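You operate a simulated robot arm through the tools that you are given. There is no shell and no other tool. Be economical: measure what you need, move in short steps, check, and stop when the job is done.

You run a simulated two-armed robot. Do the job below in one go: nothing can be reset, and whatever is moved stays where it is left.

Task
Pick up the grey scoop with one hand, pass it to the other hand and put it on the right rack middle shelf. Count the white tape rolls on the spare bench top, then put as many of the paper balls from the spare bench top on the white paper pad. Open the lower coil drawer. The order is free.

Only the result counts: the job must be done as asked and must still hold three seconds after the hand-in. Knocking over, shifting, dropping, spilling or breaking anything else fails it.

Robot
Two 7-joint arms with fingered hands on one trunk, on a base that drives. Base frame: it is fixed to the floor where the robot stands at the start and does not move with it; the origin is under the middle of the robot, x ahead of it, y to its left, z up; the surface under the hand at the start is at about z = 0.76. Readings come in m, rad, newtons and seconds.
The left shoulder is at the start at [0.069, 0.182, 1.147], the right one opposite. With the tool pointing down near the work surface each hand reaches from about 0.1 to 0.82 m from the robot's upright axis, wherever it stands, measured 20 degrees to its own side. Places, roughly: lower coil drawer [5.2, 6.9, 0.4]; paper ball [0.5, -1.75, 0.75]; right rack middle shelf [0.6, 4.4, 0.4]; white paper pad [0.5, -1.25, 0.75]; white tape roll [0.5, -1.5, 0.75]. Payload 3.8 kg a hand.
The TCP of each hand is the grasp point between the finger pads, 0.03 m short of the fingertips. In the tool frame z runs along the fingers and y along their closing line. Largest opening 0.104 m; the body of the gripper starts 0.035 m behind the TCP. The gripper is a hand of 4 fingers: y runs from the thumb to the fingers, the wrist lies at [-0.017, -0.104, -0.178] in the tool frame.
Orientation is told as [roll, pitch, yaw] about the base's x, y, z axes, in that order, counted from this pose: with the fingers straight down and the wrist toward the robot, the tool's x, y and z point along [0, 1, 0], [1, 0, 0] and [0, 0, -1] of the base frame.

Tools
- The arms move only by the tool send_rows. It takes "left_plan", "right_plan" or both (then of equal length, played together; a hand with none holds still); each is one flat list of numbers, 6 for each row, row after row: the shift along the tool's x, y, z in m, then the turn, a rotation vector about the tool's x, y, z in rad. In form: [x, y, z, wx, wy, wz, x, y, z, wx, wy, wz, ...]. A call has 1 to 12 rows; each row shifts and turns the commanded pose from where the row before left it, along the tool's axes as they then stand. A row lasts 0.2 s, in which the tool goes at most 0.05 m and 0.15 rad; a call with a longer step from one row to the next is refused whole. A pose out of reach is approached as far as the arm can. The call stops where the force on the tool passes 40 N (or 10 N more than at its start, if that is more) or the arm is blocked; 0.2 s more then pass. In this call time passes only in rows, and 0.2 s behind the last. The reply holds the time, the measured pose of the TCP, the force on the tool along the base axes, the opening and the grip force, in the units named above and with some noise, with the torque about the TCP (base axes, N m) and any sound that the robot's microphone picked up, and new pictures: "views" is both (left out), scene, wrist or none (wrist: the cameras of the hands that moved).
- Cameras (640 x 400 px; columns grow to the right, rows downward): "scene" is now at [0.1561, -0.0197, 1.3169]; the picture's right is [-0.22, -0.97, 0.00], its down [-0.63, 0.15, -0.76] and it looks along [0.74, -0.17, -0.65] (base axes); focal length 214 px, centre (320, 200). "left" rides on the left gripper at [-0.066, -0.09, -0.126] in its tool frame; the picture's right is [-0.78, -0.30, 0.56], its down [0.57, -0.70, 0.42] and it looks along [0.27, 0.65, 0.71] (tool axes); focal length 275 px, centre (320, 200). "right" rides on the right gripper at [0.066, -0.09, -0.126] in its tool frame; the picture's right is [-0.78, 0.30, -0.56], its down [-0.57, -0.70, 0.42] and it looks along [-0.27, 0.65, 0.71] (tool axes); focal length 275 px, centre (320, 200).
- move_column(by): slides the trunk up (or, below 0, down) by that many m; the arms and the scene camera ride with it, the base frame stays. It gives what a move gives, with no picture.
- steer(legs): drives the robot by 1 to 6 legs, each [ahead, left, turn to the left] in m, m and rad, along the robot's own axes; the way and the turn of a leg run together, so that a leg with both is an arc; at most 1.5 m and 3.142 rad a leg. The arms and the cameras ride along, it lands a little off, and it stops where it bumps. It gives what a move gives, and a new picture of the scene camera.
- curl_fingers(index, middle, ring, thumb_bend, thumb_turn, hand): sets how far each is bent, from 0 (flat) to 100 (curled in); at 30 the hand is open as for a grip, at 70 the pads meet at the TCP. One left out holds its place. A second passes; each finger stops where it meets its share of the squeeze, and holds until it gets a number again. It is the only way to open and close the hand. It gives what a move gives, with no picture; readings hold the bend of each and the force on the fingers (four entries, about 0 where the hand has none), thumb and palm. thumb_turn goes from beside the hand (0) to across from the fingers (100), as for a grip.
- aim_head(pan, tilt): turns the head with the scene camera to pan (to the left, within 1.501 rad either way) and tilt (down, from -0.506 to 1.204), counted from straight ahead of the robot. It gives what a move gives, and a new picture of the scene camera.
- point_at(camera, pixels): there is no depth. For up to 12 entries [column, row, z] of the newest picture of that camera ("zoom" is the newest enlarged one), the place [x, y] in the base frame at which the ray of that pixel passes the height z, good to about 0.003 m. The clock stands still meanwhile.
- close_up(camera, box): a new picture of the part [left, top, right, bottom] of that camera's present view, enlarged. The clock stands still meanwhile.
- hand_in(): hands the job in; it is judged then, once.

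Work in short steps. Measure before you move; look again where a grasp or a placing could have gone wrong, and mend it. You have 110 turns and 260 pictures in all, those below and enlarged ones among them. Open the grippers and draw the arms clear of the work before you hand the job in, unless the task says otherwise.

The tools are called after "Call:" by a JSON object that holds its "op" and its "data". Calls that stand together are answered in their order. send_rows: Moves the arms, as the interface text tells. Its arguments: {"type":"object","properties":{"left_plan":{"type":"array"},"right_plan":{"type":"array"},"views":{"type":"string","enum":["both","scene","wrist","none"]}},"required":[]} The other tools are called the same way: move_column (by) slides the trunk up or down; curl_fingers (index, middle, ring, thumb_bend, thumb_turn, hand) moves the fingers one by one; steer (legs) drives the base; aim_head (pan, tilt) turns the head that bears the scene camera; point_at (camera, pixels) gives the place at which the rays of pixels pass given heights; close_up (camera, box) takes an enlarged picture of a part of a camera's view; hand_in () hands the job in.

At the start:

```text
clock: 0.0
left_eef_pos: [0.5857, 0.1163, 1.1715]
left_tcp_rot: [0.001, 0.0, -0.001]
left_wrist_force: [0.4, -0.3, 0.0]
left_wrist_torque: [0.01, 0.0, 0.05]
left_grip_width: 0.1036
left_grasp_force: 0.1
left_shape: jaw
left_bend: [30.0, 30.0, 30.0, 30.0, 97.0]
left_finger forces: [0.1, 0.0, 0.1, 0.0, 0.1, 0.0]
right_eef_pos: [0.4743, -0.3625, 1.0384]
right_tcp_rot: [0.0, 0.0, -0.001]
right_wrist_force: [0.2, 0.4, 0.4]
right_wrist_torque: [-0.01, -0.02, 0.0]
right_grip_width: 0.1041
right_grasp_force: 0.0
right_shape: jaw
right_bend: [30.0, 30.0, 30.0, 30.0, 97.0]
right_finger forces: [0.0, 0.1, 0.0, 0.1, 0.0, 0.0]
trunk travel left (down, up): [-0.3, 0.456]
robot x, y, heading: [0.0032, 0.0023, -0.002]
head pan, tilt: [-0.227, 0.707]
```

scene: 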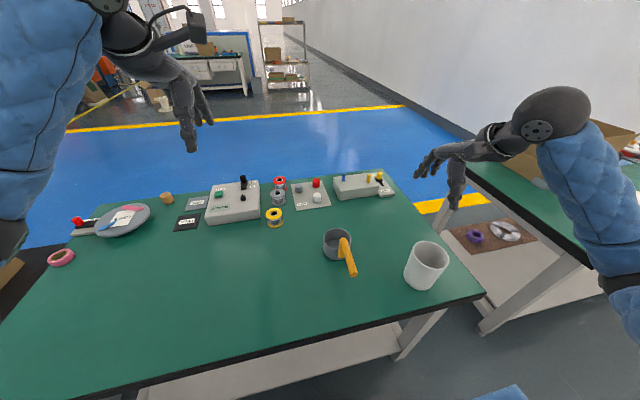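
right: 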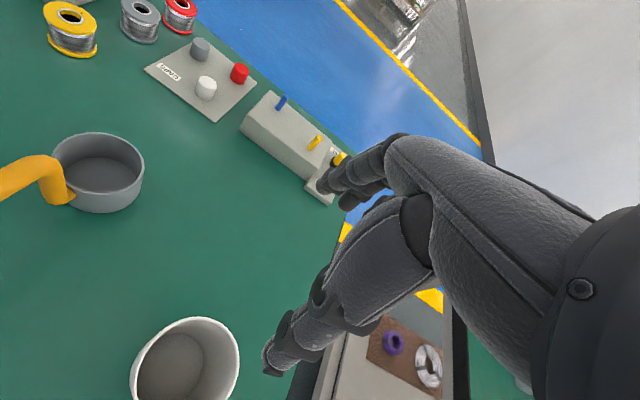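
left: 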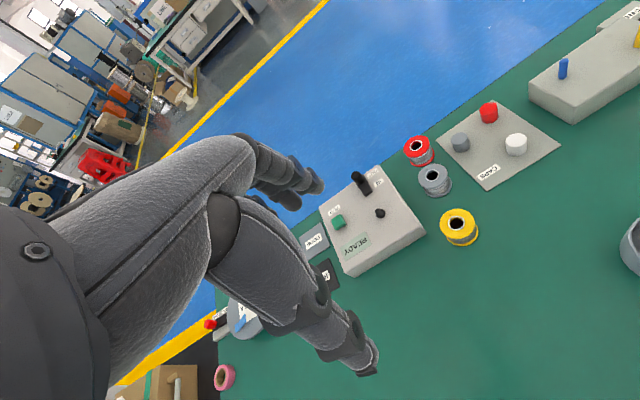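

The scene shows a grey scoop at about (337,243) with an orange handle to (350,270). I measure it and take an enlarged look.

Call:
{"op": "close_up", "data": {"camera": "scene", "box": [280, 200, 440, 300]}}

Call:
{"op": "point_at", "data": {"camera": "scene", "pixels": [[337, 231, 0.82], [322, 243, 0.82], [352, 240, 0.82], [336, 260, 0.76], [345, 240, 0.82], [352, 275, 0.8], [343, 245, 0.83], [428, 245, 0.86], [420, 287, 0.76]]}}

```text
4.00 times, centred on (360, 250) of scene
```

zoom: 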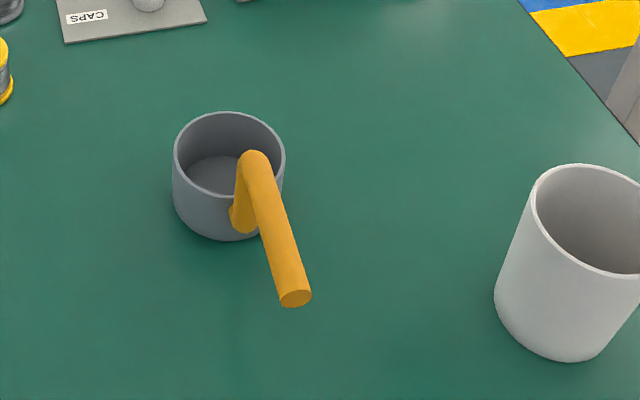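

```text
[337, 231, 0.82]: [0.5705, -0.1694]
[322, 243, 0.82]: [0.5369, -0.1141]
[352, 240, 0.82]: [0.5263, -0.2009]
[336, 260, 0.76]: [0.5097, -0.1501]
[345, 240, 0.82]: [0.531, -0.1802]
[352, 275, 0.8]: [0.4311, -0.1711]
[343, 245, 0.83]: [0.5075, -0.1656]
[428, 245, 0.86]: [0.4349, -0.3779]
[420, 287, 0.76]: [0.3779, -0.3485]
```

Scoop pot is about 8 cm wide at (0.54,-0.155). I look around: right toward the spare bench, then left toward the rack.

Call:
{"op": "aim_head", "data": {"pan": -1.3, "tilt": 0.6}}

Call:
{"op": "aim_head", "data": {"pan": 1.45, "tilt": 0.3}}

```text
clock: 1.3
left_eef_pos: [0.5864, 0.1161, 1.1695]
left_tcp_rot: [0.0, 0.001, -0.001]
left_wrist_force: [0.5, 0.1, 0.4]
left_wrist_torque: [-0.03, 0.01, 0.02]
left_grip_width: 0.1035
left_grasp_force: 0.0
left_shape: jaw
left_bend: [30.0, 30.0, 30.0, 30.0, 97.0]
left_finger forces: [0.0, 0.1, 0.0, 0.0, 0.1, 0.0]
right_eef_pos: [0.473, -0.3627, 1.0388]
right_tcp_rot: [0.0, -0.001, -0.002]
right_wrist_force: [0.8, 0.6, 0.0]
right_wrist_torque: [0.0, 0.02, 0.0]
right_grip_width: 0.1038
right_grasp_force: 0.0
right_shape: jaw
right_bend: [30.0, 30.0, 30.0, 30.0, 97.0]
right_finger forces: [0.0, 0.0, 0.0, 0.0, 0.0, 0.0]
trunk travel left (down, up): [-0.3, 0.456]
robot x, y, heading: [-0.0042, -0.0005, 0.001]
head pan, tilt: [-1.3, 0.6]
```

scene: 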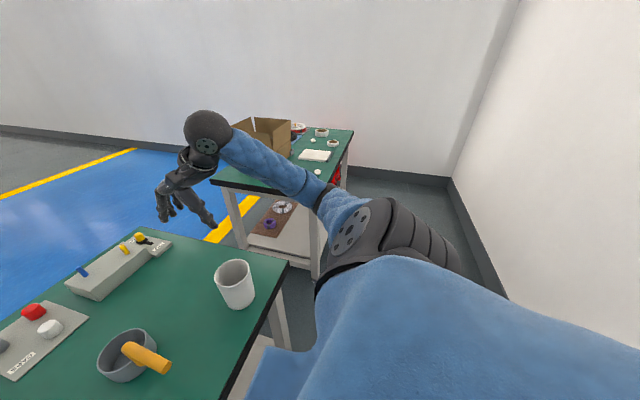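

```text
clock: 3.8
left_eef_pos: [0.5854, 0.1163, 1.17]
left_tcp_rot: [-0.001, -0.001, 0.0]
left_wrist_force: [-0.3, 0.0, 0.4]
left_wrist_torque: [-0.01, -0.01, 0.02]
left_grip_width: 0.1037
left_grasp_force: 0.1
left_shape: jaw
left_bend: [30.0, 30.0, 30.0, 30.0, 97.0]
left_finger forces: [0.0, 0.0, 0.1, 0.0, 0.1, 0.0]
right_eef_pos: [0.4731, -0.3615, 1.0376]
right_tcp_rot: [0.001, 0.0, -0.001]
right_wrist_force: [0.7, -0.1, -0.5]
right_wrist_torque: [-0.01, -0.01, 0.02]
right_grip_width: 0.1038
right_grasp_force: 0.1
right_shape: jaw
right_bend: [30.0, 30.0, 30.0, 30.0, 97.0]
right_finger forces: [0.0, 0.1, 0.0, 0.0, 0.0, 0.1]
trunk travel left (down, up): [-0.3, 0.456]
robot x, y, heading: [0.0009, -0.0002, -0.002]
head pan, tilt: [1.45, 0.3]
```

scene: 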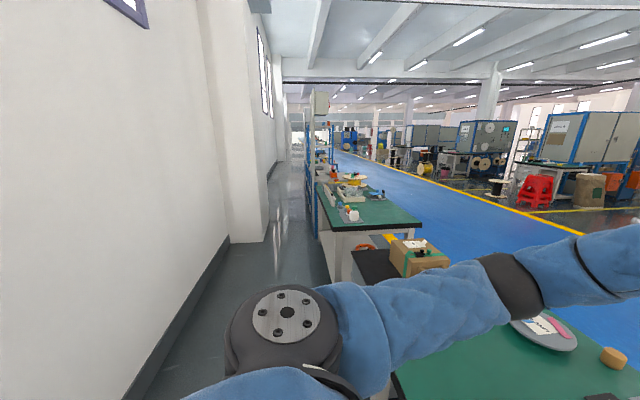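

The spare bench lies to the right in line with this bench. I back off slightly, raise the trunk, and drive sideways right in front of it.

Call:
{"op": "move_column", "data": {"by": 0.12}}

Call:
{"op": "steer", "data": {"legs": [[-0.15, 0, 0], [0, -1.4, 0]]}}

Call:
{"op": "aim_head", "data": {"pan": -0.15, "tilt": 0.75}}

```text
clock: 5.2
left_eef_pos: [0.5855, 0.1173, 1.2891]
left_tcp_rot: [0.0, 0.003, -0.001]
left_wrist_force: [0.0, -0.2, -1.1]
left_wrist_torque: [-0.04, 0.02, -0.02]
left_grip_width: 0.1038
left_grasp_force: 0.0
left_shape: jaw
left_bend: [30.0, 30.0, 30.0, 30.0, 97.0]
left_finger forces: [0.1, 0.1, 0.1, 0.0, 0.1, 0.1]
right_eef_pos: [0.4744, -0.3625, 1.157]
right_tcp_rot: [0.0, 0.0, 0.002]
right_wrist_force: [-0.6, 0.6, 0.7]
right_wrist_torque: [0.01, -0.01, 0.02]
right_grip_width: 0.1038
right_grasp_force: 0.0
right_shape: jaw
right_bend: [30.0, 30.0, 30.0, 30.0, 97.0]
right_finger forces: [0.0, 0.0, 0.0, 0.0, 0.0, 0.1]
trunk travel left (down, up): [-0.42, 0.336]
robot x, y, heading: [-0.0009, -0.0013, -0.003]
head pan, tilt: [1.45, 0.3]
```

```text
clock: 13.2
left_eef_pos: [0.4365, -1.2745, 1.2899]
left_tcp_rot: [-0.001, -0.001, -0.002]
left_wrist_force: [-1.4, 0.0, 0.1]
left_wrist_torque: [-0.01, 0.03, 0.0]
left_grip_width: 0.1036
left_grasp_force: 0.0
left_shape: jaw
left_bend: [30.0, 30.0, 30.0, 30.0, 97.0]
left_finger forces: [0.0, 0.1, 0.0, 0.0, 0.0, 0.0]
right_eef_pos: [0.3225, -1.7543, 1.1575]
right_tcp_rot: [-0.001, 0.001, -0.001]
right_wrist_force: [-0.3, 0.3, -0.2]
right_wrist_torque: [0.01, 0.01, -0.03]
right_grip_width: 0.1036
right_grasp_force: 0.0
right_shape: jaw
right_bend: [30.0, 30.0, 30.0, 30.0, 97.0]
right_finger forces: [0.0, 0.0, 0.0, 0.0, 0.0, 0.0]
trunk travel left (down, up): [-0.42, 0.336]
robot x, y, heading: [-0.1528, -1.3893, -0.005]
head pan, tilt: [1.45, 0.3]
```

scene: 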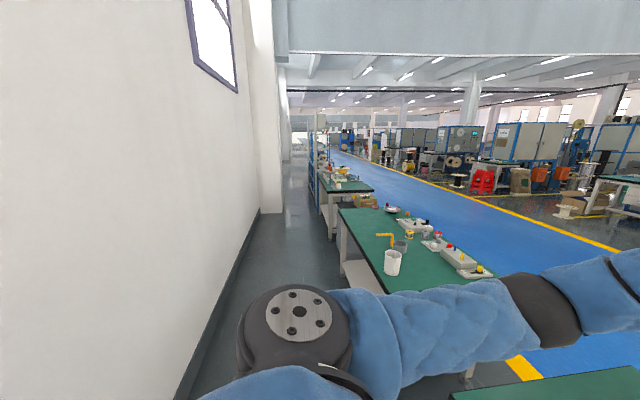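

```text
clock: 14.8
left_eef_pos: [0.4353, -1.2746, 1.2904]
left_tcp_rot: [-0.001, 0.0, -0.001]
left_wrist_force: [0.6, 0.5, 0.7]
left_wrist_torque: [0.01, 0.02, 0.03]
left_grip_width: 0.1036
left_grasp_force: 0.0
left_shape: jaw
left_bend: [30.0, 30.0, 30.0, 30.0, 97.0]
left_finger forces: [0.1, 0.1, 0.0, 0.0, 0.0, 0.0]
right_eef_pos: [0.322, -1.7534, 1.1577]
right_tcp_rot: [0.001, 0.0, 0.0]
right_wrist_force: [0.0, -1.1, -0.4]
right_wrist_torque: [-0.02, 0.01, -0.04]
right_grip_width: 0.1036
right_grasp_force: 0.2
right_shape: jaw
right_bend: [30.0, 30.0, 30.0, 30.0, 97.0]
right_finger forces: [0.0, 0.0, 0.1, 0.1, 0.0, 0.0]
trunk travel left (down, up): [-0.42, 0.336]
robot x, y, heading: [-0.1517, -1.3889, -0.006]
head pan, tilt: [-0.15, 0.75]
```

scene: 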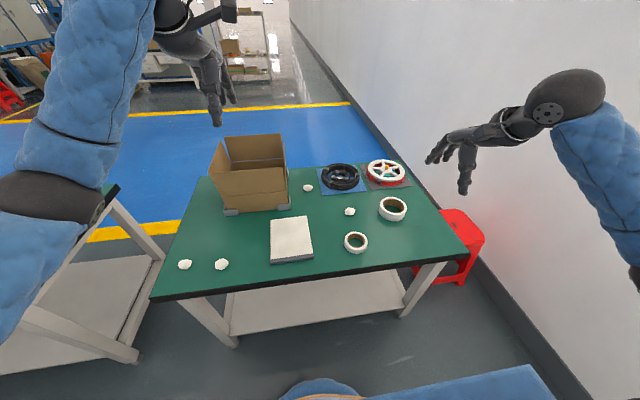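

I see white tape rolls at (355,242) and (392,208), paper balls at (308,187), (349,211), (185,264), (222,264). I zoom in and measure.

Call:
{"op": "close_up", "data": {"camera": "scene", "box": [280, 140, 440, 240]}}

Call:
{"op": "close_up", "data": {"camera": "scene", "box": [160, 120, 340, 290]}}

Call:
{"op": "point_at", "data": {"camera": "scene", "pixels": [[308, 187, 0.78], [349, 211, 0.78], [185, 264, 0.78], [222, 264, 0.78], [271, 220, 0.775], [309, 217, 0.775], [314, 258, 0.775], [270, 263, 0.775], [208, 178, 0.76], [150, 298, 0.76], [470, 255, 0.76], [285, 180, 0.96]]}}

```text
4.00 times, centred on (360, 190) of scene
```

zoom: 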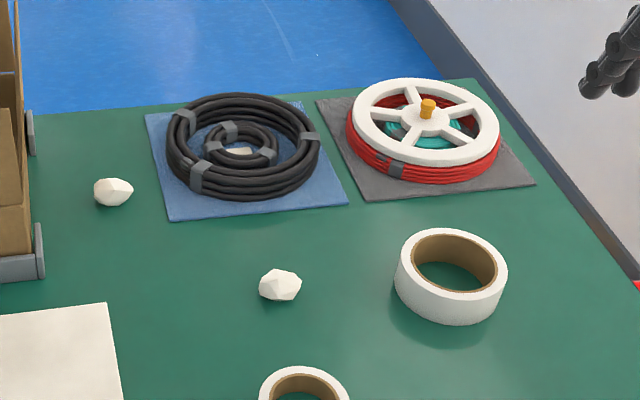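

```text
2.35 times, centred on (250, 205) of scene
```

zoom: 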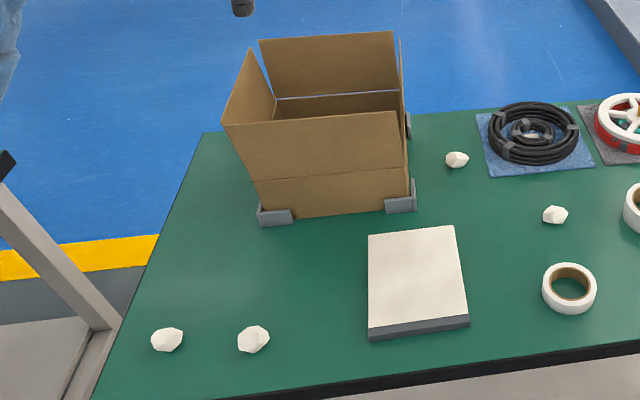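

```text
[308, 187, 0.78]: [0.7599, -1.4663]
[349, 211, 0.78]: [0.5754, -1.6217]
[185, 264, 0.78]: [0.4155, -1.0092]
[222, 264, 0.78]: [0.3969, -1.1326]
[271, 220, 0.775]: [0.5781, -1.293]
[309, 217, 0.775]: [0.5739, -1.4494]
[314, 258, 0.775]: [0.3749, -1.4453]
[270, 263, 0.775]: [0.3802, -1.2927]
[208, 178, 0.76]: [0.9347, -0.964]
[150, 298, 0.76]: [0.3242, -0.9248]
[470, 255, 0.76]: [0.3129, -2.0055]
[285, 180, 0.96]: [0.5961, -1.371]
```

Two rolls seen so far; the box could hide something behind it. I raise the trunk and look over it.

Call:
{"op": "move_column", "data": {"by": 0.33}}

Call:
{"op": "aim_head", "data": {"pan": 0.1, "tilt": 0.9}}

Call:
{"op": "close_up", "data": {"camera": "left", "box": [0, 0, 640, 400]}}

```text
clock: 18.1
left_eef_pos: [0.4354, -1.2739, 1.6211]
left_tcp_rot: [0.0, 0.001, -0.003]
left_wrist_force: [1.2, 0.3, -0.6]
left_wrist_torque: [0.01, 0.02, 0.03]
left_grip_width: 0.1039
left_grasp_force: 0.1
left_shape: jaw
left_bend: [30.0, 30.0, 30.0, 30.0, 97.0]
left_finger forces: [0.0, 0.1, 0.0, 0.0, 0.1, 0.0]
right_eef_pos: [0.3217, -1.7535, 1.4876]
right_tcp_rot: [0.0, 0.0, -0.001]
right_wrist_force: [0.3, -0.4, 0.3]
right_wrist_torque: [0.0, -0.01, -0.02]
right_grip_width: 0.1036
right_grasp_force: 0.0
right_shape: jaw
right_bend: [30.0, 30.0, 30.0, 30.0, 97.0]
right_finger forces: [0.0, 0.0, 0.0, 0.1, 0.0, 0.0]
trunk travel left (down, up): [-0.75, 0.006]
robot x, y, heading: [-0.153, -1.3891, 0.001]
head pan, tilt: [-0.15, 0.75]
```

```text
clock: 18.8
left_eef_pos: [0.4352, -1.2753, 1.62]
left_tcp_rot: [0.0, 0.002, -0.001]
left_wrist_force: [0.1, 0.7, -0.7]
left_wrist_torque: [0.01, 0.0, 0.0]
left_grip_width: 0.1038
left_grasp_force: 0.1
left_shape: jaw
left_bend: [30.0, 30.0, 30.0, 30.0, 97.0]
left_finger forces: [0.0, 0.2, 0.0, 0.0, 0.0, 0.0]
right_eef_pos: [0.3215, -1.7536, 1.4889]
right_tcp_rot: [0.002, 0.001, -0.003]
right_wrist_force: [-0.1, 0.4, -0.3]
right_wrist_torque: [0.0, 0.01, 0.02]
right_grip_width: 0.1036
right_grasp_force: 0.1
right_shape: jaw
right_bend: [30.0, 30.0, 30.0, 30.0, 97.0]
right_finger forces: [0.0, 0.0, 0.0, 0.1, 0.1, 0.0]
trunk travel left (down, up): [-0.75, 0.006]
robot x, y, heading: [-0.1514, -1.3912, -0.004]
head pan, tilt: [0.099, 0.901]
```

scene: 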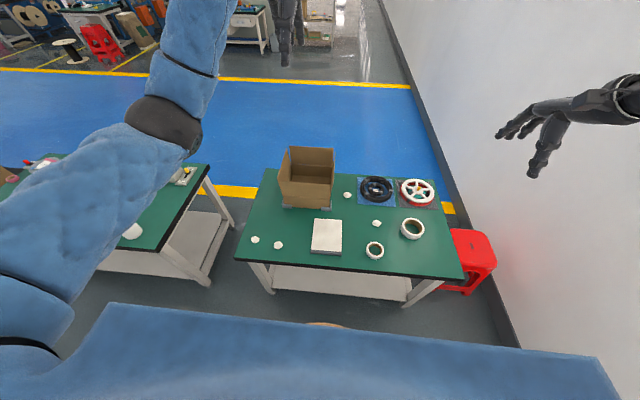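

```text
1.00 times, centred on (320, 200) of left (not enlarged: the box is as wide or as high as the picture)
```

zoom: 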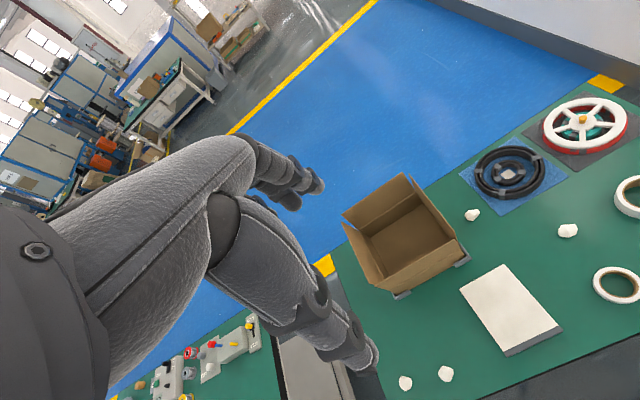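

Nothing is hidden: the box stands at the far edge and is empty, so two white rolls → two balls. I lower the trunk again and take the two left balls near (0.40,-1.13) and (0.415,-1.01) with the left hand.

Call:
{"op": "move_column", "data": {"by": -0.45}}

Call:
{"op": "send_rows", "data": {"left_plan": [0.04, -0.01, 0.04, 0, 0, 0, 0.04, -0.01, 0.03, 0, 0, 0, 0.04, -0.01, 0.03, 0, 0, 0, 0.02, -0.005, 0.04, 0, 0, 0, 0, 0, 0.04, 0, 0, 0, 0, 0, 0.03, 0, 0, 0, 0, 0, 0.03, 0, 0, 0]}}

Call:
{"op": "aim_head", "data": {"pan": 0.15, "tilt": 0.9}}

```text
refused: -0.45 is not a number from -0.4 to 0.4
```

```text
refused: row 1 steps farther than a row can; nothing moved
```

```text
clock: 19.5
left_eef_pos: [0.4355, -1.2743, 1.6212]
left_tcp_rot: [0.001, 0.0, -0.003]
left_wrist_force: [0.5, 0.4, -0.4]
left_wrist_torque: [-0.02, -0.01, 0.03]
left_grip_width: 0.104
left_grasp_force: 0.0
left_shape: jaw
left_bend: [30.0, 30.0, 30.0, 30.0, 97.0]
left_finger forces: [0.0, 0.1, 0.1, 0.0, 0.1, 0.1]
right_eef_pos: [0.3215, -1.7534, 1.4882]
right_tcp_rot: [0.0, 0.0, -0.001]
right_wrist_force: [-0.5, -0.4, 0.8]
right_wrist_torque: [0.02, -0.01, 0.05]
right_grip_width: 0.1036
right_grasp_force: 0.2
right_shape: jaw
right_bend: [30.0, 30.0, 30.0, 30.0, 97.0]
right_finger forces: [0.0, 0.0, 0.1, 0.0, 0.0, 0.0]
trunk travel left (down, up): [-0.75, 0.006]
robot x, y, heading: [-0.1478, -1.3906, -0.004]
head pan, tilt: [0.15, 0.901]
```

scene: 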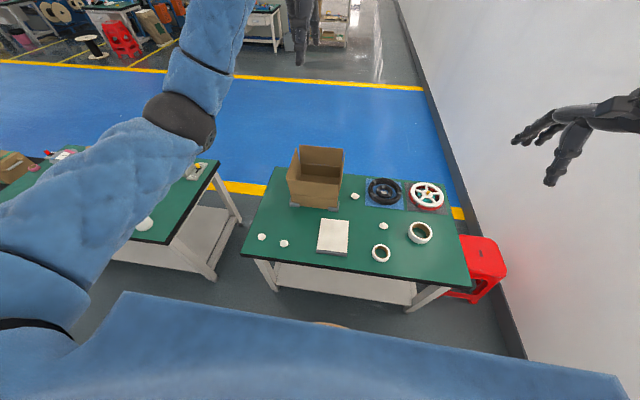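

The steps were too large; I lower the trunk within the limit and move the left hand over the first ball in smaller rows.

Call:
{"op": "move_column", "data": {"by": -0.4}}

Call:
{"op": "send_rows", "data": {"left_plan": [0.035, -0.01, 0.03, 0, 0, 0, 0.035, -0.01, 0.03, 0, 0, 0, 0.035, -0.01, 0.03, 0, 0, 0, 0.035, -0.005, 0.03, 0, 0, 0, 0, 0, 0.04, 0, 0, 0, 0, 0, 0.04, 0, 0, 0, 0, 0, 0.04, 0, 0, 0]}}

```text
clock: 23.3
left_eef_pos: [0.4352, -1.2745, 1.2203]
left_tcp_rot: [0.001, -0.001, -0.001]
left_wrist_force: [0.4, 0.2, 0.0]
left_wrist_torque: [0.04, 0.02, -0.03]
left_grip_width: 0.1036
left_grasp_force: 0.1
left_shape: jaw
left_bend: [30.0, 30.0, 30.0, 30.0, 97.0]
left_finger forces: [0.0, 0.1, 0.1, 0.0, 0.1, 0.0]
right_eef_pos: [0.3216, -1.7533, 1.0882]
right_tcp_rot: [-0.002, 0.0, -0.003]
right_wrist_force: [0.5, -0.3, 0.6]
right_wrist_torque: [0.04, 0.0, 0.0]
right_grip_width: 0.1039
right_grasp_force: 0.0
right_shape: jaw
right_bend: [30.0, 30.0, 30.0, 30.0, 97.0]
right_finger forces: [0.1, 0.0, 0.1, 0.1, 0.0, 0.0]
trunk travel left (down, up): [-0.35, 0.406]
robot x, y, heading: [-0.1495, -1.3896, -0.006]
head pan, tilt: [0.15, 0.901]
```

```text
clock: 24.9
left_eef_pos: [0.4015, -1.1324, 0.9808]
left_tcp_rot: [0.0, 0.001, -0.002]
left_wrist_force: [0.3, 0.0, 0.1]
left_wrist_torque: [-0.03, 0.0, -0.05]
left_grip_width: 0.1037
left_grasp_force: 0.1
left_shape: jaw
left_bend: [30.0, 30.0, 30.0, 30.0, 97.0]
left_finger forces: [0.0, 0.0, 0.1, 0.1, 0.0, 0.0]
right_eef_pos: [0.3224, -1.753, 1.0888]
right_tcp_rot: [0.0, 0.0, -0.001]
right_wrist_force: [0.2, 1.2, -0.6]
right_wrist_torque: [0.02, -0.03, 0.0]
right_grip_width: 0.1037
right_grasp_force: 0.0
right_shape: jaw
right_bend: [30.0, 30.0, 30.0, 30.0, 97.0]
right_finger forces: [0.0, 0.0, 0.0, 0.0, 0.1, 0.1]
trunk travel left (down, up): [-0.35, 0.406]
robot x, y, heading: [-0.1482, -1.3883, -0.005]
head pan, tilt: [0.15, 0.901]
```

scene: 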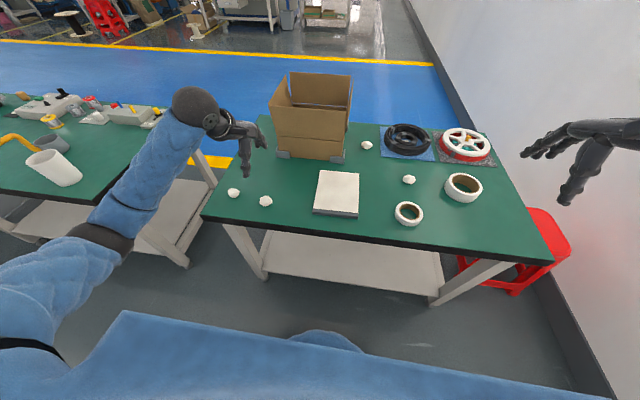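
left: 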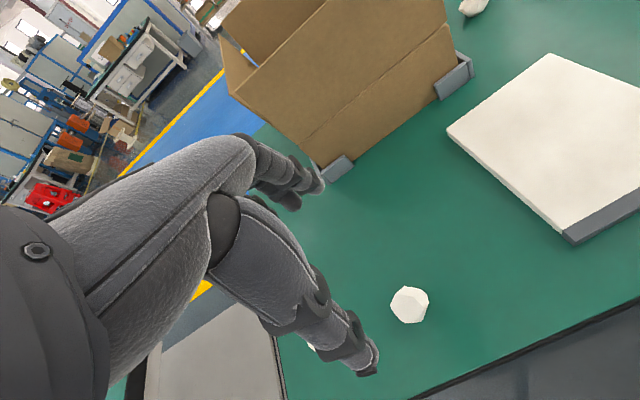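

The ball is at (410,304) in the left picture, close to the line below the TCP. I measure it and its neighbour precisely.

Call:
{"op": "point_at", "data": {"camera": "left", "pixels": [[410, 304, 0.777], [409, 287, 0.777], [410, 322, 0.777], [392, 303, 0.777], [427, 303, 0.777], [448, 131, 0.775], [549, 54, 0.775], [565, 231, 0.775]]}}

Call:
{"op": "close_up", "data": {"camera": "scene", "box": [200, 120, 300, 220]}}

Call:
{"op": "point_at", "data": {"camera": "scene", "pixels": [[265, 201, 0.777], [233, 193, 0.777]]}}

```text
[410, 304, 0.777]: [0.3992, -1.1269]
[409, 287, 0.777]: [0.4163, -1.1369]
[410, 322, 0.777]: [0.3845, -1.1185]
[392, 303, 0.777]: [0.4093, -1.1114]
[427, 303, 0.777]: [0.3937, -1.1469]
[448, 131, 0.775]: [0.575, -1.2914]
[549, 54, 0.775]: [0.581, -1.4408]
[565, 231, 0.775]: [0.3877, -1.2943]
```

```text
4.00 times, centred on (250, 170) of scene
```

zoom: 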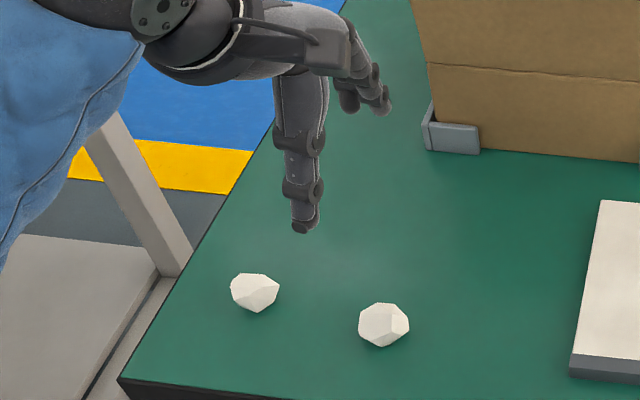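

```text
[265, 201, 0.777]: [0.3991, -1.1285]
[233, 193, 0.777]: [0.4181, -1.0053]
```

Both cameras agree: the ball centre is at (0.399,-1.128), about 37 mm wide. I descend to TCP z≈0.80.

Call:
{"op": "send_rows", "data": {"left_plan": [0.004, -0.002, 0.04, 0, 0, 0, 0, 0, 0.04, 0, 0, 0, 0, 0, 0.04, 0, 0, 0, 0, 0, 0.03, 0, 0, 0, 0, 0, 0.02, 0, 0, 0, 0, 0, 0.01, 0, 0, 0]}}

Call:
{"op": "close_up", "data": {"camera": "scene", "box": [200, 120, 300, 220]}}

```text
clock: 26.3
left_eef_pos: [0.398, -1.132, 0.8005]
left_tcp_rot: [0.0, 0.001, -0.001]
left_wrist_force: [-0.1, -0.3, 0.1]
left_wrist_torque: [0.05, 0.03, -0.02]
left_grip_width: 0.1037
left_grasp_force: 0.0
left_shape: jaw
left_bend: [30.0, 30.0, 30.0, 30.0, 97.0]
left_finger forces: [0.0, 0.0, 0.0, 0.0, 0.0, 0.0]
right_eef_pos: [0.3217, -1.7535, 1.0881]
right_tcp_rot: [0.0, -0.001, -0.003]
right_wrist_force: [-0.1, 0.2, -0.2]
right_wrist_torque: [0.0, -0.01, 0.0]
right_grip_width: 0.1036
right_grasp_force: 0.0
right_shape: jaw
right_bend: [30.0, 30.0, 30.0, 30.0, 97.0]
right_finger forces: [0.0, 0.0, 0.0, 0.0, 0.0, 0.0]
trunk travel left (down, up): [-0.35, 0.406]
robot x, y, heading: [-0.1491, -1.3915, -0.002]
head pan, tilt: [0.15, 0.901]
```

scene: 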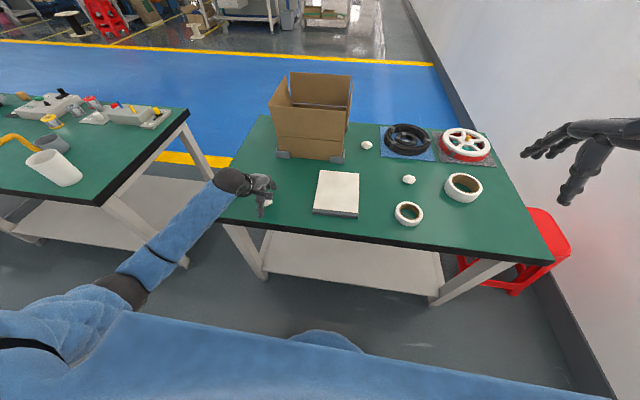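
left: 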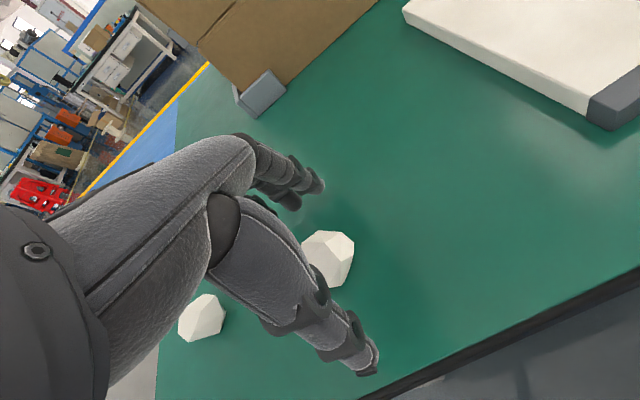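

```text
4.00 times, centred on (250, 170) of scene
```

zoom: 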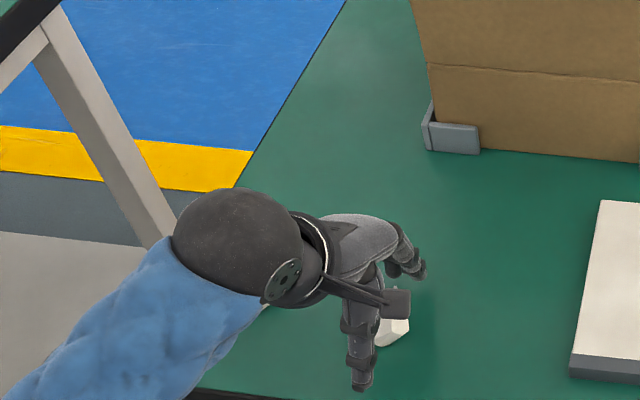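

The ball sits right between the pads (330,258). I close the fingers.

Call:
{"op": "curl_fingers", "data": {"hand": "left", "index": 70, "middle": 70, "ring": 70, "thumb_bend": 70}}

Call:
{"op": "send_rows", "data": {"left_plan": [0, 0, -0.03, 0, 0, 0, 0, 0, -0.04, 0, 0, 0, 0, 0, -0.03, 0, 0, 0]}}

```text
clock: 27.3
left_eef_pos: [0.3987, -1.1313, 0.8]
left_tcp_rot: [-0.002, 0.001, -0.001]
left_wrist_force: [1.7, -0.5, 0.7]
left_wrist_torque: [0.02, -0.04, -0.02]
left_grip_width: 0.0274
left_grasp_force: 11.8
left_shape: fingers
left_bend: [63.0, 63.0, 70.0, 59.0, 96.0]
left_finger forces: [5.2, 8.1, 0.1, 0.1, 11.0, 0.0]
right_eef_pos: [0.322, -1.7534, 1.0876]
right_tcp_rot: [-0.001, 0.0, -0.001]
right_wrist_force: [-1.2, -0.4, -0.7]
right_wrist_torque: [0.02, 0.02, 0.01]
right_grip_width: 0.1035
right_grasp_force: 0.1
right_shape: jaw
right_bend: [30.0, 30.0, 30.0, 30.0, 97.0]
right_finger forces: [0.0, 0.1, 0.1, 0.0, 0.1, 0.0]
trunk travel left (down, up): [-0.35, 0.406]
robot x, y, heading: [-0.1503, -1.3877, -0.003]
head pan, tilt: [0.15, 0.901]
```

```text
clock: 28.1
left_eef_pos: [0.4005, -1.1319, 0.9007]
left_tcp_rot: [-0.003, 0.0, -0.001]
left_wrist_force: [0.2, -0.2, 0.3]
left_wrist_torque: [0.01, 0.0, -0.02]
left_grip_width: 0.0273
left_grasp_force: 11.8
left_shape: fingers
left_bend: [63.0, 64.0, 70.0, 59.0, 95.0]
left_finger forces: [5.0, 7.3, 0.1, 0.0, 11.0, 0.0]
right_eef_pos: [0.3221, -1.7536, 1.0877]
right_tcp_rot: [0.0, 0.0, -0.002]
right_wrist_force: [-0.4, -0.4, 0.3]
right_wrist_torque: [0.0, 0.0, 0.01]
right_grip_width: 0.1036
right_grasp_force: 0.0
right_shape: jaw
right_bend: [30.0, 30.0, 30.0, 30.0, 97.0]
right_finger forces: [0.0, 0.1, 0.0, 0.1, 0.1, 0.0]
trunk travel left (down, up): [-0.35, 0.406]
robot x, y, heading: [-0.1511, -1.3886, -0.001]
head pan, tilt: [0.15, 0.901]
```

scene: 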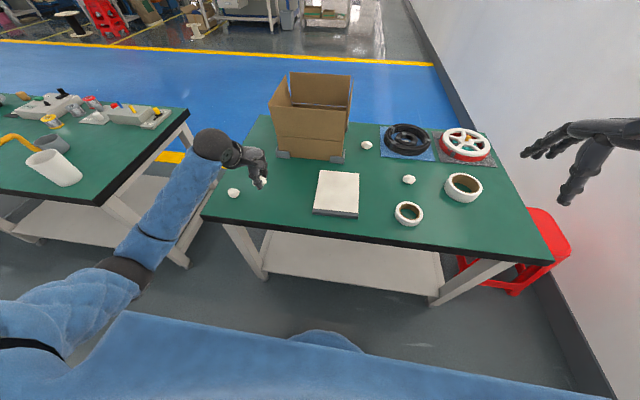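
left: 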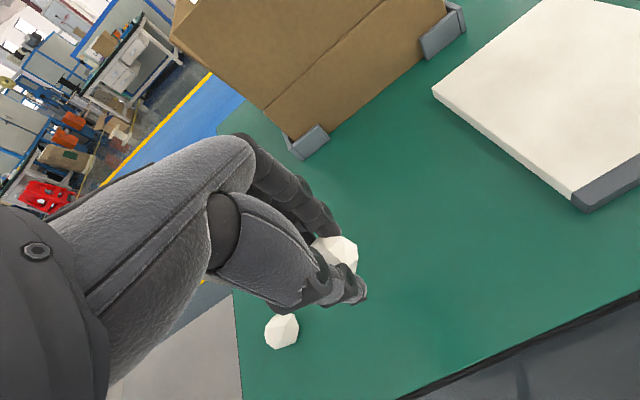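

Ball is held. I carry it over the pad to about (0.46,-1.41) and lower to z≈0.83.

Call:
{"op": "send_rows", "data": {"left_plan": [-0.04, 0.01, 0, 0, 0, 0, -0.04, 0.01, 0, 0, 0, 0, -0.04, 0.01, 0, 0, 0, 0, -0.04, 0.01, 0, 0, 0, 0, -0.04, 0.01, 0, 0, 0, 0, -0.04, 0.01, 0, 0, 0, 0, -0.038, 0, 0, 0, 0, 0, 0, 0, 0.03, 0, 0, 0, 0, 0, 0.03, 0, 0, 0, 0, 0, 0.01, 0, 0, 0]}}

Call:
{"op": "close_up", "data": {"camera": "scene", "box": [280, 140, 400, 240]}}

```text
clock: 30.3
left_eef_pos: [0.4576, -1.4088, 0.8306]
left_tcp_rot: [-0.002, 0.001, -0.002]
left_wrist_force: [-0.9, -0.2, 0.3]
left_wrist_torque: [-0.01, 0.01, 0.0]
left_grip_width: 0.0271
left_grasp_force: 11.6
left_shape: fingers
left_bend: [64.0, 64.0, 70.0, 59.0, 95.0]
left_finger forces: [5.0, 7.3, 0.1, 0.0, 10.7, 0.0]
right_eef_pos: [0.3224, -1.7533, 1.0888]
right_tcp_rot: [-0.001, 0.001, -0.003]
right_wrist_force: [0.9, -0.4, 0.1]
right_wrist_torque: [0.0, 0.0, -0.02]
right_grip_width: 0.1037
right_grasp_force: 0.1
right_shape: jaw
right_bend: [30.0, 30.0, 30.0, 30.0, 97.0]
right_finger forces: [0.1, 0.0, 0.0, 0.1, 0.0, 0.0]
trunk travel left (down, up): [-0.35, 0.406]
robot x, y, heading: [-0.1517, -1.3924, -0.005]
head pan, tilt: [0.15, 0.901]
```

scene: 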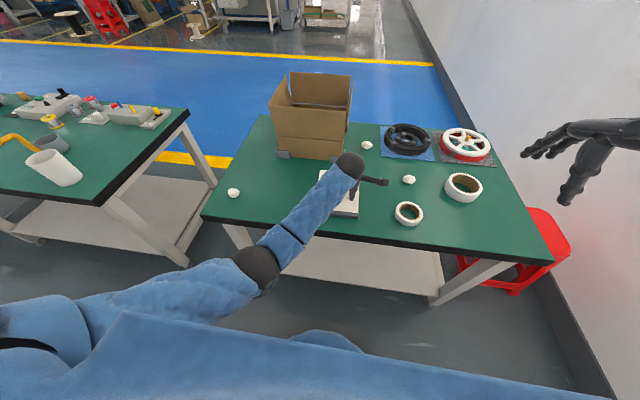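
left: 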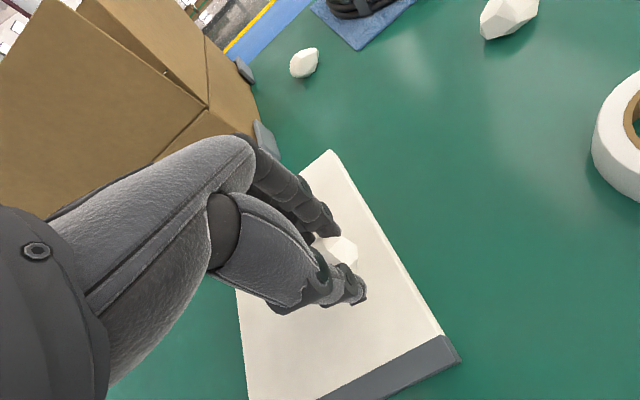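

```text
4.00 times, centred on (340, 190) of scene
```

zoom: 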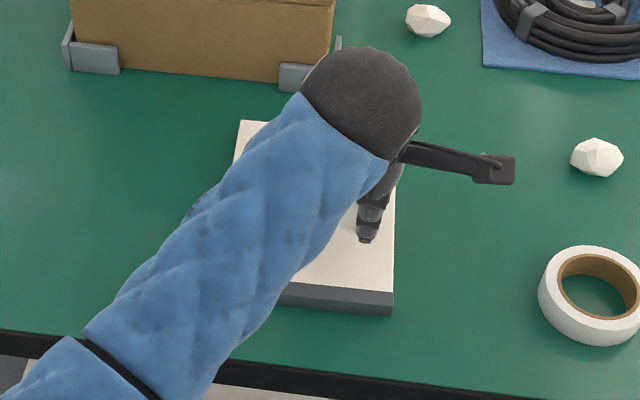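

I lower in small steps, watching the force.

Call:
{"op": "send_rows", "data": {"left_plan": [0, 0, 0.004, 0, 0, 0, 0, 0, 0.004, 0, 0, 0], "views": "none"}}

Call:
{"op": "send_rows", "data": {"left_plan": [0, 0, 0.003, 0, 0, 0], "views": "none"}}

Call:
{"op": "send_rows", "data": {"left_plan": [0, 0, 0.002, 0, 0, 0], "views": "wrist"}}

```text
clock: 30.9
left_eef_pos: [0.4586, -1.4097, 0.8232]
left_tcp_rot: [-0.001, -0.001, -0.002]
left_wrist_force: [-0.5, -0.7, 0.3]
left_wrist_torque: [0.03, 0.0, -0.01]
left_grip_width: 0.0271
left_grasp_force: 11.6
left_shape: fingers
left_bend: [64.0, 64.0, 70.0, 59.0, 95.0]
left_finger forces: [4.9, 7.2, 0.0, 0.0, 10.7, 0.0]
right_eef_pos: [0.3209, -1.7542, 1.0876]
right_tcp_rot: [0.0, 0.001, -0.003]
right_wrist_force: [0.3, 1.1, 0.1]
right_wrist_torque: [0.05, 0.03, 0.01]
right_grip_width: 0.1037
right_grasp_force: 0.0
right_shape: jaw
right_bend: [30.0, 30.0, 30.0, 30.0, 97.0]
right_finger forces: [0.0, 0.1, 0.0, 0.0, 0.0, 0.2]
trunk travel left (down, up): [-0.35, 0.406]
robot x, y, heading: [-0.1484, -1.3928, 0.002]
head pan, tilt: [0.15, 0.901]
```

```text
clock: 31.3
left_eef_pos: [0.4579, -1.408, 0.82]
left_tcp_rot: [0.0, 0.0, -0.005]
left_wrist_force: [-0.1, 0.3, 0.4]
left_wrist_torque: [0.01, -0.03, 0.02]
left_grip_width: 0.0271
left_grasp_force: 11.7
left_shape: fingers
left_bend: [64.0, 64.0, 70.0, 59.0, 95.0]
left_finger forces: [5.0, 7.2, 0.0, 0.0, 10.8, 0.0]
right_eef_pos: [0.3209, -1.7544, 1.0883]
right_tcp_rot: [0.0, 0.0, -0.001]
right_wrist_force: [0.0, 0.5, 0.8]
right_wrist_torque: [0.0, 0.0, -0.02]
right_grip_width: 0.1039
right_grasp_force: 0.0
right_shape: jaw
right_bend: [30.0, 30.0, 30.0, 30.0, 97.0]
right_finger forces: [0.0, 0.0, 0.0, 0.0, 0.0, 0.1]
trunk travel left (down, up): [-0.35, 0.406]
robot x, y, heading: [-0.1518, -1.3896, -0.002]
head pan, tilt: [0.15, 0.901]
```

```text
clock: 31.7
left_eef_pos: [0.4575, -1.4095, 0.8179]
left_tcp_rot: [-0.001, 0.001, -0.002]
left_wrist_force: [-0.4, 0.3, -0.3]
left_wrist_torque: [0.04, 0.0, 0.0]
left_grip_width: 0.0271
left_grasp_force: 12.2
left_shape: fingers
left_bend: [64.0, 64.0, 70.0, 59.0, 95.0]
left_finger forces: [5.0, 7.2, 0.1, 0.0, 10.7, 0.0]
right_eef_pos: [0.3222, -1.7522, 1.0886]
right_tcp_rot: [0.002, 0.001, -0.002]
right_wrist_force: [0.8, 0.7, -0.7]
right_wrist_torque: [0.0, 0.03, 0.01]
right_grip_width: 0.1036
right_grasp_force: 0.2
right_shape: jaw
right_bend: [30.0, 30.0, 30.0, 30.0, 97.0]
right_finger forces: [0.0, 0.0, 0.0, 0.1, 0.1, 0.1]
trunk travel left (down, up): [-0.35, 0.406]
robot x, y, heading: [-0.1531, -1.3889, -0.005]
head pan, tilt: [0.15, 0.901]
```

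left: 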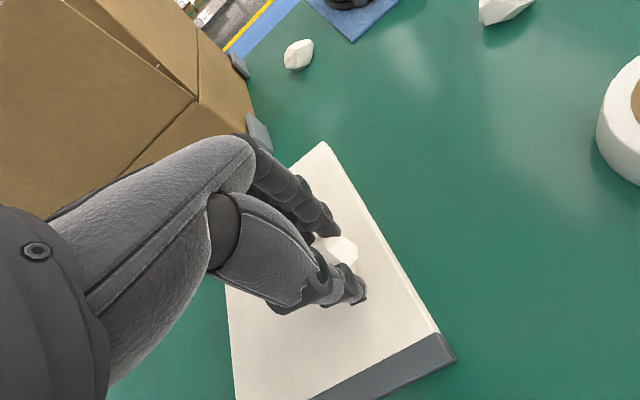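

No contact yet; continue down a few millimetres.

Call:
{"op": "send_rows", "data": {"left_plan": [0, 0, 0.003, 0, 0, 0], "views": "none"}}

Call:
{"op": "send_rows", "data": {"left_plan": [0, 0, 0.003, 0, 0, 0], "views": "wrist"}}

```text
clock: 32.1
left_eef_pos: [0.4572, -1.4102, 0.8174]
left_tcp_rot: [-0.002, -0.002, -0.004]
left_wrist_force: [-1.1, -0.1, 5.1]
left_wrist_torque: [0.01, 0.05, 0.01]
left_grip_width: 0.027
left_grasp_force: 12.9
left_shape: fingers
left_bend: [64.0, 64.0, 70.0, 59.0, 95.0]
left_finger forces: [5.6, 8.2, 0.0, 0.0, 12.4, 0.0]
right_eef_pos: [0.3212, -1.7535, 1.0891]
right_tcp_rot: [-0.001, 0.0, -0.003]
right_wrist_force: [-0.6, 0.5, -1.2]
right_wrist_torque: [-0.01, 0.01, -0.01]
right_grip_width: 0.1039
right_grasp_force: 0.2
right_shape: jaw
right_bend: [30.0, 30.0, 30.0, 30.0, 97.0]
right_finger forces: [0.0, 0.0, 0.0, 0.0, 0.1, 0.0]
trunk travel left (down, up): [-0.35, 0.406]
robot x, y, heading: [-0.1518, -1.3931, 0.001]
head pan, tilt: [0.15, 0.901]
```

```text
clock: 32.5
left_eef_pos: [0.4595, -1.4096, 0.8155]
left_tcp_rot: [-0.001, -0.006, -0.005]
left_wrist_force: [1.0, -0.5, 14.0]
left_wrist_torque: [-0.03, 0.21, 0.02]
left_grip_width: 0.0274
left_grasp_force: 14.8
left_shape: fingers
left_bend: [64.0, 64.0, 70.0, 60.0, 95.0]
left_finger forces: [5.6, 9.4, 0.1, 0.0, 14.6, 0.0]
right_eef_pos: [0.3199, -1.7538, 1.0887]
right_tcp_rot: [0.001, -0.002, -0.002]
right_wrist_force: [0.5, -1.0, -0.5]
right_wrist_torque: [0.02, 0.02, 0.02]
right_grip_width: 0.1038
right_grasp_force: 0.1
right_shape: jaw
right_bend: [30.0, 30.0, 30.0, 30.0, 97.0]
right_finger forces: [0.0, 0.0, 0.1, 0.1, 0.0, 0.0]
trunk travel left (down, up): [-0.35, 0.406]
robot x, y, heading: [-0.1495, -1.3905, -0.003]
head pan, tilt: [0.15, 0.901]
```

left: 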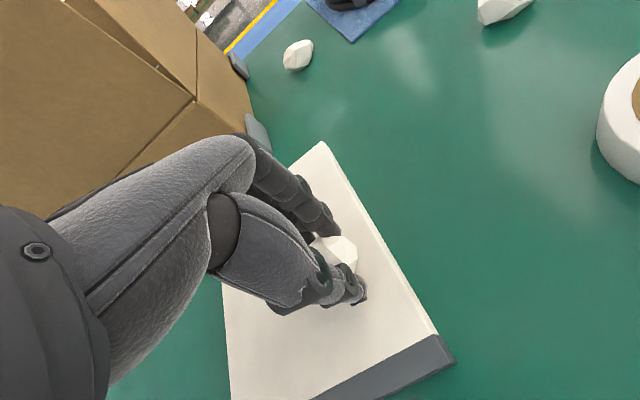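

Contact at 0.817 (14 N). I back off 4 mm and open the hand partly, then fully.

Call:
{"op": "send_rows", "data": {"left_plan": [0, 0, -0.004, 0, 0, 0], "views": "none"}}

Call:
{"op": "curl_fingers", "data": {"hand": "left", "index": 58, "middle": 58, "ring": 58, "thumb_bend": 54}}

Call:
{"op": "curl_fingers", "data": {"hand": "left", "index": 30, "middle": 30, "ring": 30, "thumb_bend": 30}}

Call:
{"op": "send_rows", "data": {"left_plan": [0, 0, -0.02, 0, 0, 0, 0, 0, -0.04, 0, 0, 0, 0, 0, -0.04, 0, 0, 0, 0, 0, -0.04, 0, 0, 0]}}

```text
clock: 32.9
left_eef_pos: [0.4569, -1.4105, 0.815]
left_tcp_rot: [0.0, 0.0, -0.002]
left_wrist_force: [2.9, -2.0, 8.3]
left_wrist_torque: [0.0, 0.06, -0.01]
left_grip_width: 0.0275
left_grasp_force: 14.1
left_shape: fingers
left_bend: [64.0, 64.0, 70.0, 60.0, 95.0]
left_finger forces: [6.5, 9.2, 0.0, 0.1, 12.6, 0.0]
right_eef_pos: [0.3217, -1.7531, 1.0892]
right_tcp_rot: [0.0, -0.001, -0.002]
right_wrist_force: [0.2, -0.2, 0.0]
right_wrist_torque: [-0.05, 0.0, 0.02]
right_grip_width: 0.1037
right_grasp_force: 0.1
right_shape: jaw
right_bend: [30.0, 30.0, 30.0, 30.0, 97.0]
right_finger forces: [0.0, 0.0, 0.0, 0.0, 0.0, 0.0]
trunk travel left (down, up): [-0.35, 0.406]
robot x, y, heading: [-0.1511, -1.3898, 0.001]
head pan, tilt: [0.15, 0.901]
```

```text
clock: 33.9
left_eef_pos: [0.4585, -1.4088, 0.8149]
left_tcp_rot: [0.0, 0.004, -0.002]
left_wrist_force: [0.1, -0.5, -0.8]
left_wrist_torque: [0.01, 0.02, 0.0]
left_grip_width: 0.0388
left_grasp_force: 0.1
left_shape: fingers
left_bend: [57.0, 57.0, 57.0, 54.0, 97.0]
left_finger forces: [0.0, 0.0, 0.0, 0.0, 0.1, 0.0]
right_eef_pos: [0.3227, -1.7535, 1.0883]
right_tcp_rot: [-0.001, 0.001, -0.002]
right_wrist_force: [-0.1, 1.0, 0.0]
right_wrist_torque: [0.0, 0.04, -0.01]
right_grip_width: 0.1036
right_grasp_force: 0.2
right_shape: jaw
right_bend: [30.0, 30.0, 30.0, 30.0, 97.0]
right_finger forces: [0.0, 0.0, 0.1, 0.0, 0.1, 0.0]
trunk travel left (down, up): [-0.35, 0.406]
robot x, y, heading: [-0.1502, -1.3914, -0.001]
head pan, tilt: [0.15, 0.901]
```

```text
clock: 34.9
left_eef_pos: [0.4571, -1.4095, 0.8153]
left_tcp_rot: [0.0, 0.0, -0.002]
left_wrist_force: [-0.4, -0.2, -1.0]
left_wrist_torque: [-0.01, -0.05, 0.01]
left_grip_width: 0.1042
left_grasp_force: 0.1
left_shape: fingers
left_bend: [30.0, 30.0, 30.0, 30.0, 97.0]
left_finger forces: [0.0, 0.1, 0.0, 0.1, 0.1, 0.1]
right_eef_pos: [0.3214, -1.7537, 1.0881]
right_tcp_rot: [0.0, -0.001, -0.002]
right_wrist_force: [-0.2, -0.2, -1.3]
right_wrist_torque: [0.0, -0.01, -0.02]
right_grip_width: 0.1035
right_grasp_force: 0.0
right_shape: jaw
right_bend: [30.0, 30.0, 30.0, 30.0, 97.0]
right_finger forces: [0.1, 0.0, 0.0, 0.0, 0.0, 0.1]
trunk travel left (down, up): [-0.35, 0.406]
robot x, y, heading: [-0.1525, -1.3884, -0.003]
head pan, tilt: [0.15, 0.901]
```

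```text
clock: 35.9
left_eef_pos: [0.4618, -1.3986, 0.952]
left_tcp_rot: [0.019, -0.003, 0.012]
left_wrist_force: [-0.2, 0.9, -0.4]
left_wrist_torque: [0.02, 0.02, 0.0]
left_grip_width: 0.1043
left_grasp_force: 0.1
left_shape: fingers
left_bend: [30.0, 30.0, 30.0, 30.0, 97.0]
left_finger forces: [0.0, 0.0, 0.0, 0.0, 0.0, 0.1]
right_eef_pos: [0.3218, -1.7533, 1.0878]
right_tcp_rot: [0.0, 0.001, -0.002]
right_wrist_force: [-0.4, 0.4, 0.9]
right_wrist_torque: [0.01, -0.03, 0.02]
right_grip_width: 0.1036
right_grasp_force: 0.0
right_shape: jaw
right_bend: [30.0, 30.0, 30.0, 30.0, 97.0]
right_finger forces: [0.0, 0.1, 0.0, 0.1, 0.0, 0.0]
trunk travel left (down, up): [-0.35, 0.406]
robot x, y, heading: [-0.1498, -1.3912, -0.002]
head pan, tilt: [0.15, 0.901]
```

scene: 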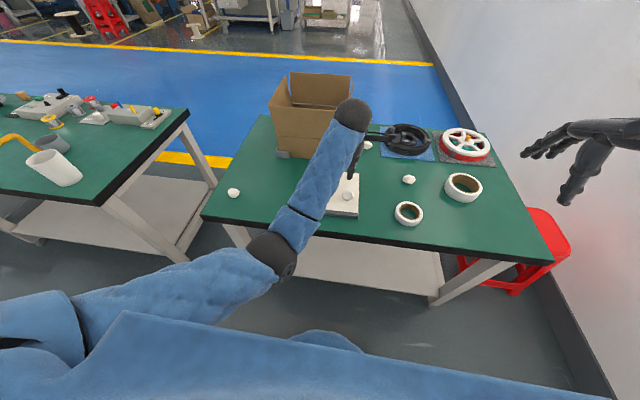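
left: 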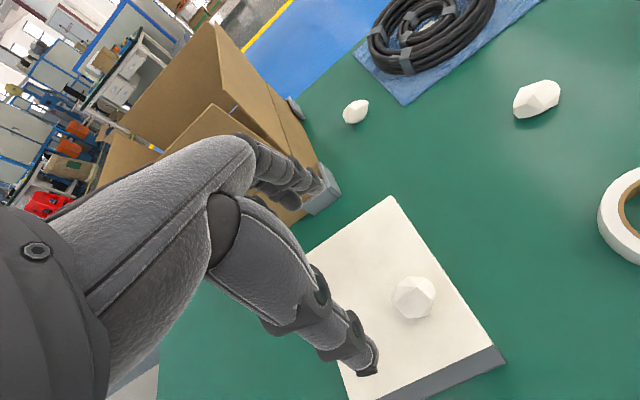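

Ball one rests on the pad. Now I go back for the second ball at (0.418,-1.006).

Call:
{"op": "send_rows", "data": {"left_plan": [0.04, 0, 0, 0, 0, 0, 0.045, -0.005, 0, 0, 0, 0, 0.045, -0.005, 0, 0, 0, 0, 0.045, -0.005, 0, 0, 0, 0, 0.045, -0.005, 0, 0, 0, 0, 0.045, -0.005, 0, 0, 0, 0, 0.045, -0.005, 0, 0, 0, 0, 0.045, -0.005, 0, 0, 0, 0, 0.04, -0.005, 0, 0, 0, 0, 0.009, -0.001, 0, 0, 0, 0], "views": "both"}}

```text
clock: 38.1
left_eef_pos: [0.4175, -1.0026, 0.955]
left_tcp_rot: [0.0, 0.001, -0.004]
left_wrist_force: [-0.1, -0.5, 0.3]
left_wrist_torque: [0.02, -0.02, 0.01]
left_grip_width: 0.1043
left_grasp_force: 0.0
left_shape: fingers
left_bend: [30.0, 30.0, 30.0, 30.0, 97.0]
left_finger forces: [0.0, 0.1, 0.1, 0.0, 0.0, 0.0]
right_eef_pos: [0.322, -1.7535, 1.088]
right_tcp_rot: [0.001, -0.002, -0.002]
right_wrist_force: [0.3, -1.1, -0.4]
right_wrist_torque: [-0.02, 0.01, -0.01]
right_grip_width: 0.1037
right_grasp_force: 0.0
right_shape: jaw
right_bend: [30.0, 30.0, 30.0, 30.0, 97.0]
right_finger forces: [0.0, 0.0, 0.0, 0.0, 0.0, 0.1]
trunk travel left (down, up): [-0.35, 0.406]
robot x, y, heading: [-0.1521, -1.3893, -0.003]
head pan, tilt: [0.15, 0.901]
```

scene: 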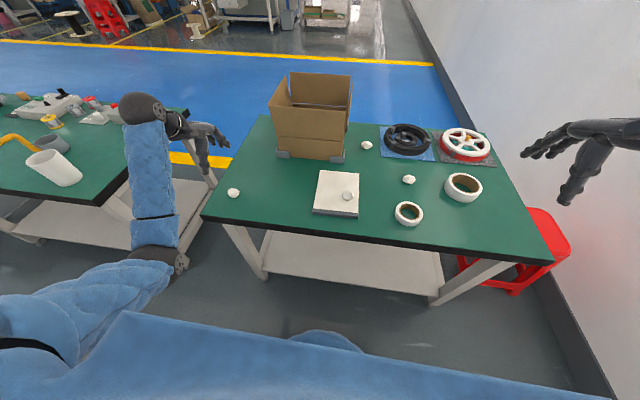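
left: 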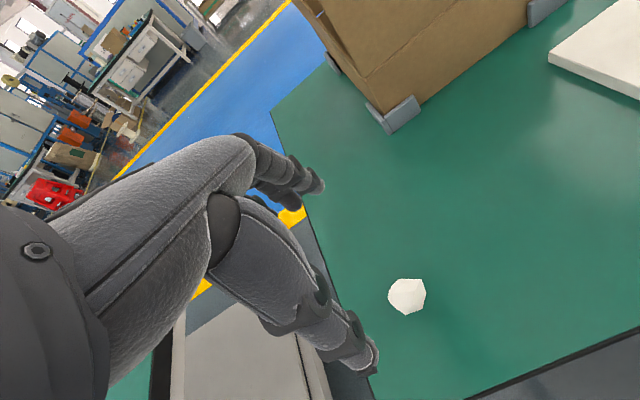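

Ball two is at (407,296) in the left picture; I measure it.

Call:
{"op": "point_at", "data": {"camera": "left", "pixels": [[407, 296, 0.777]]}}

Call:
{"op": "point_at", "data": {"camera": "scene", "pixels": [[233, 193, 0.777]]}}

```text
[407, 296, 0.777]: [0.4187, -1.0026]
```

```text
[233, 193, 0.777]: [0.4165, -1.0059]
```

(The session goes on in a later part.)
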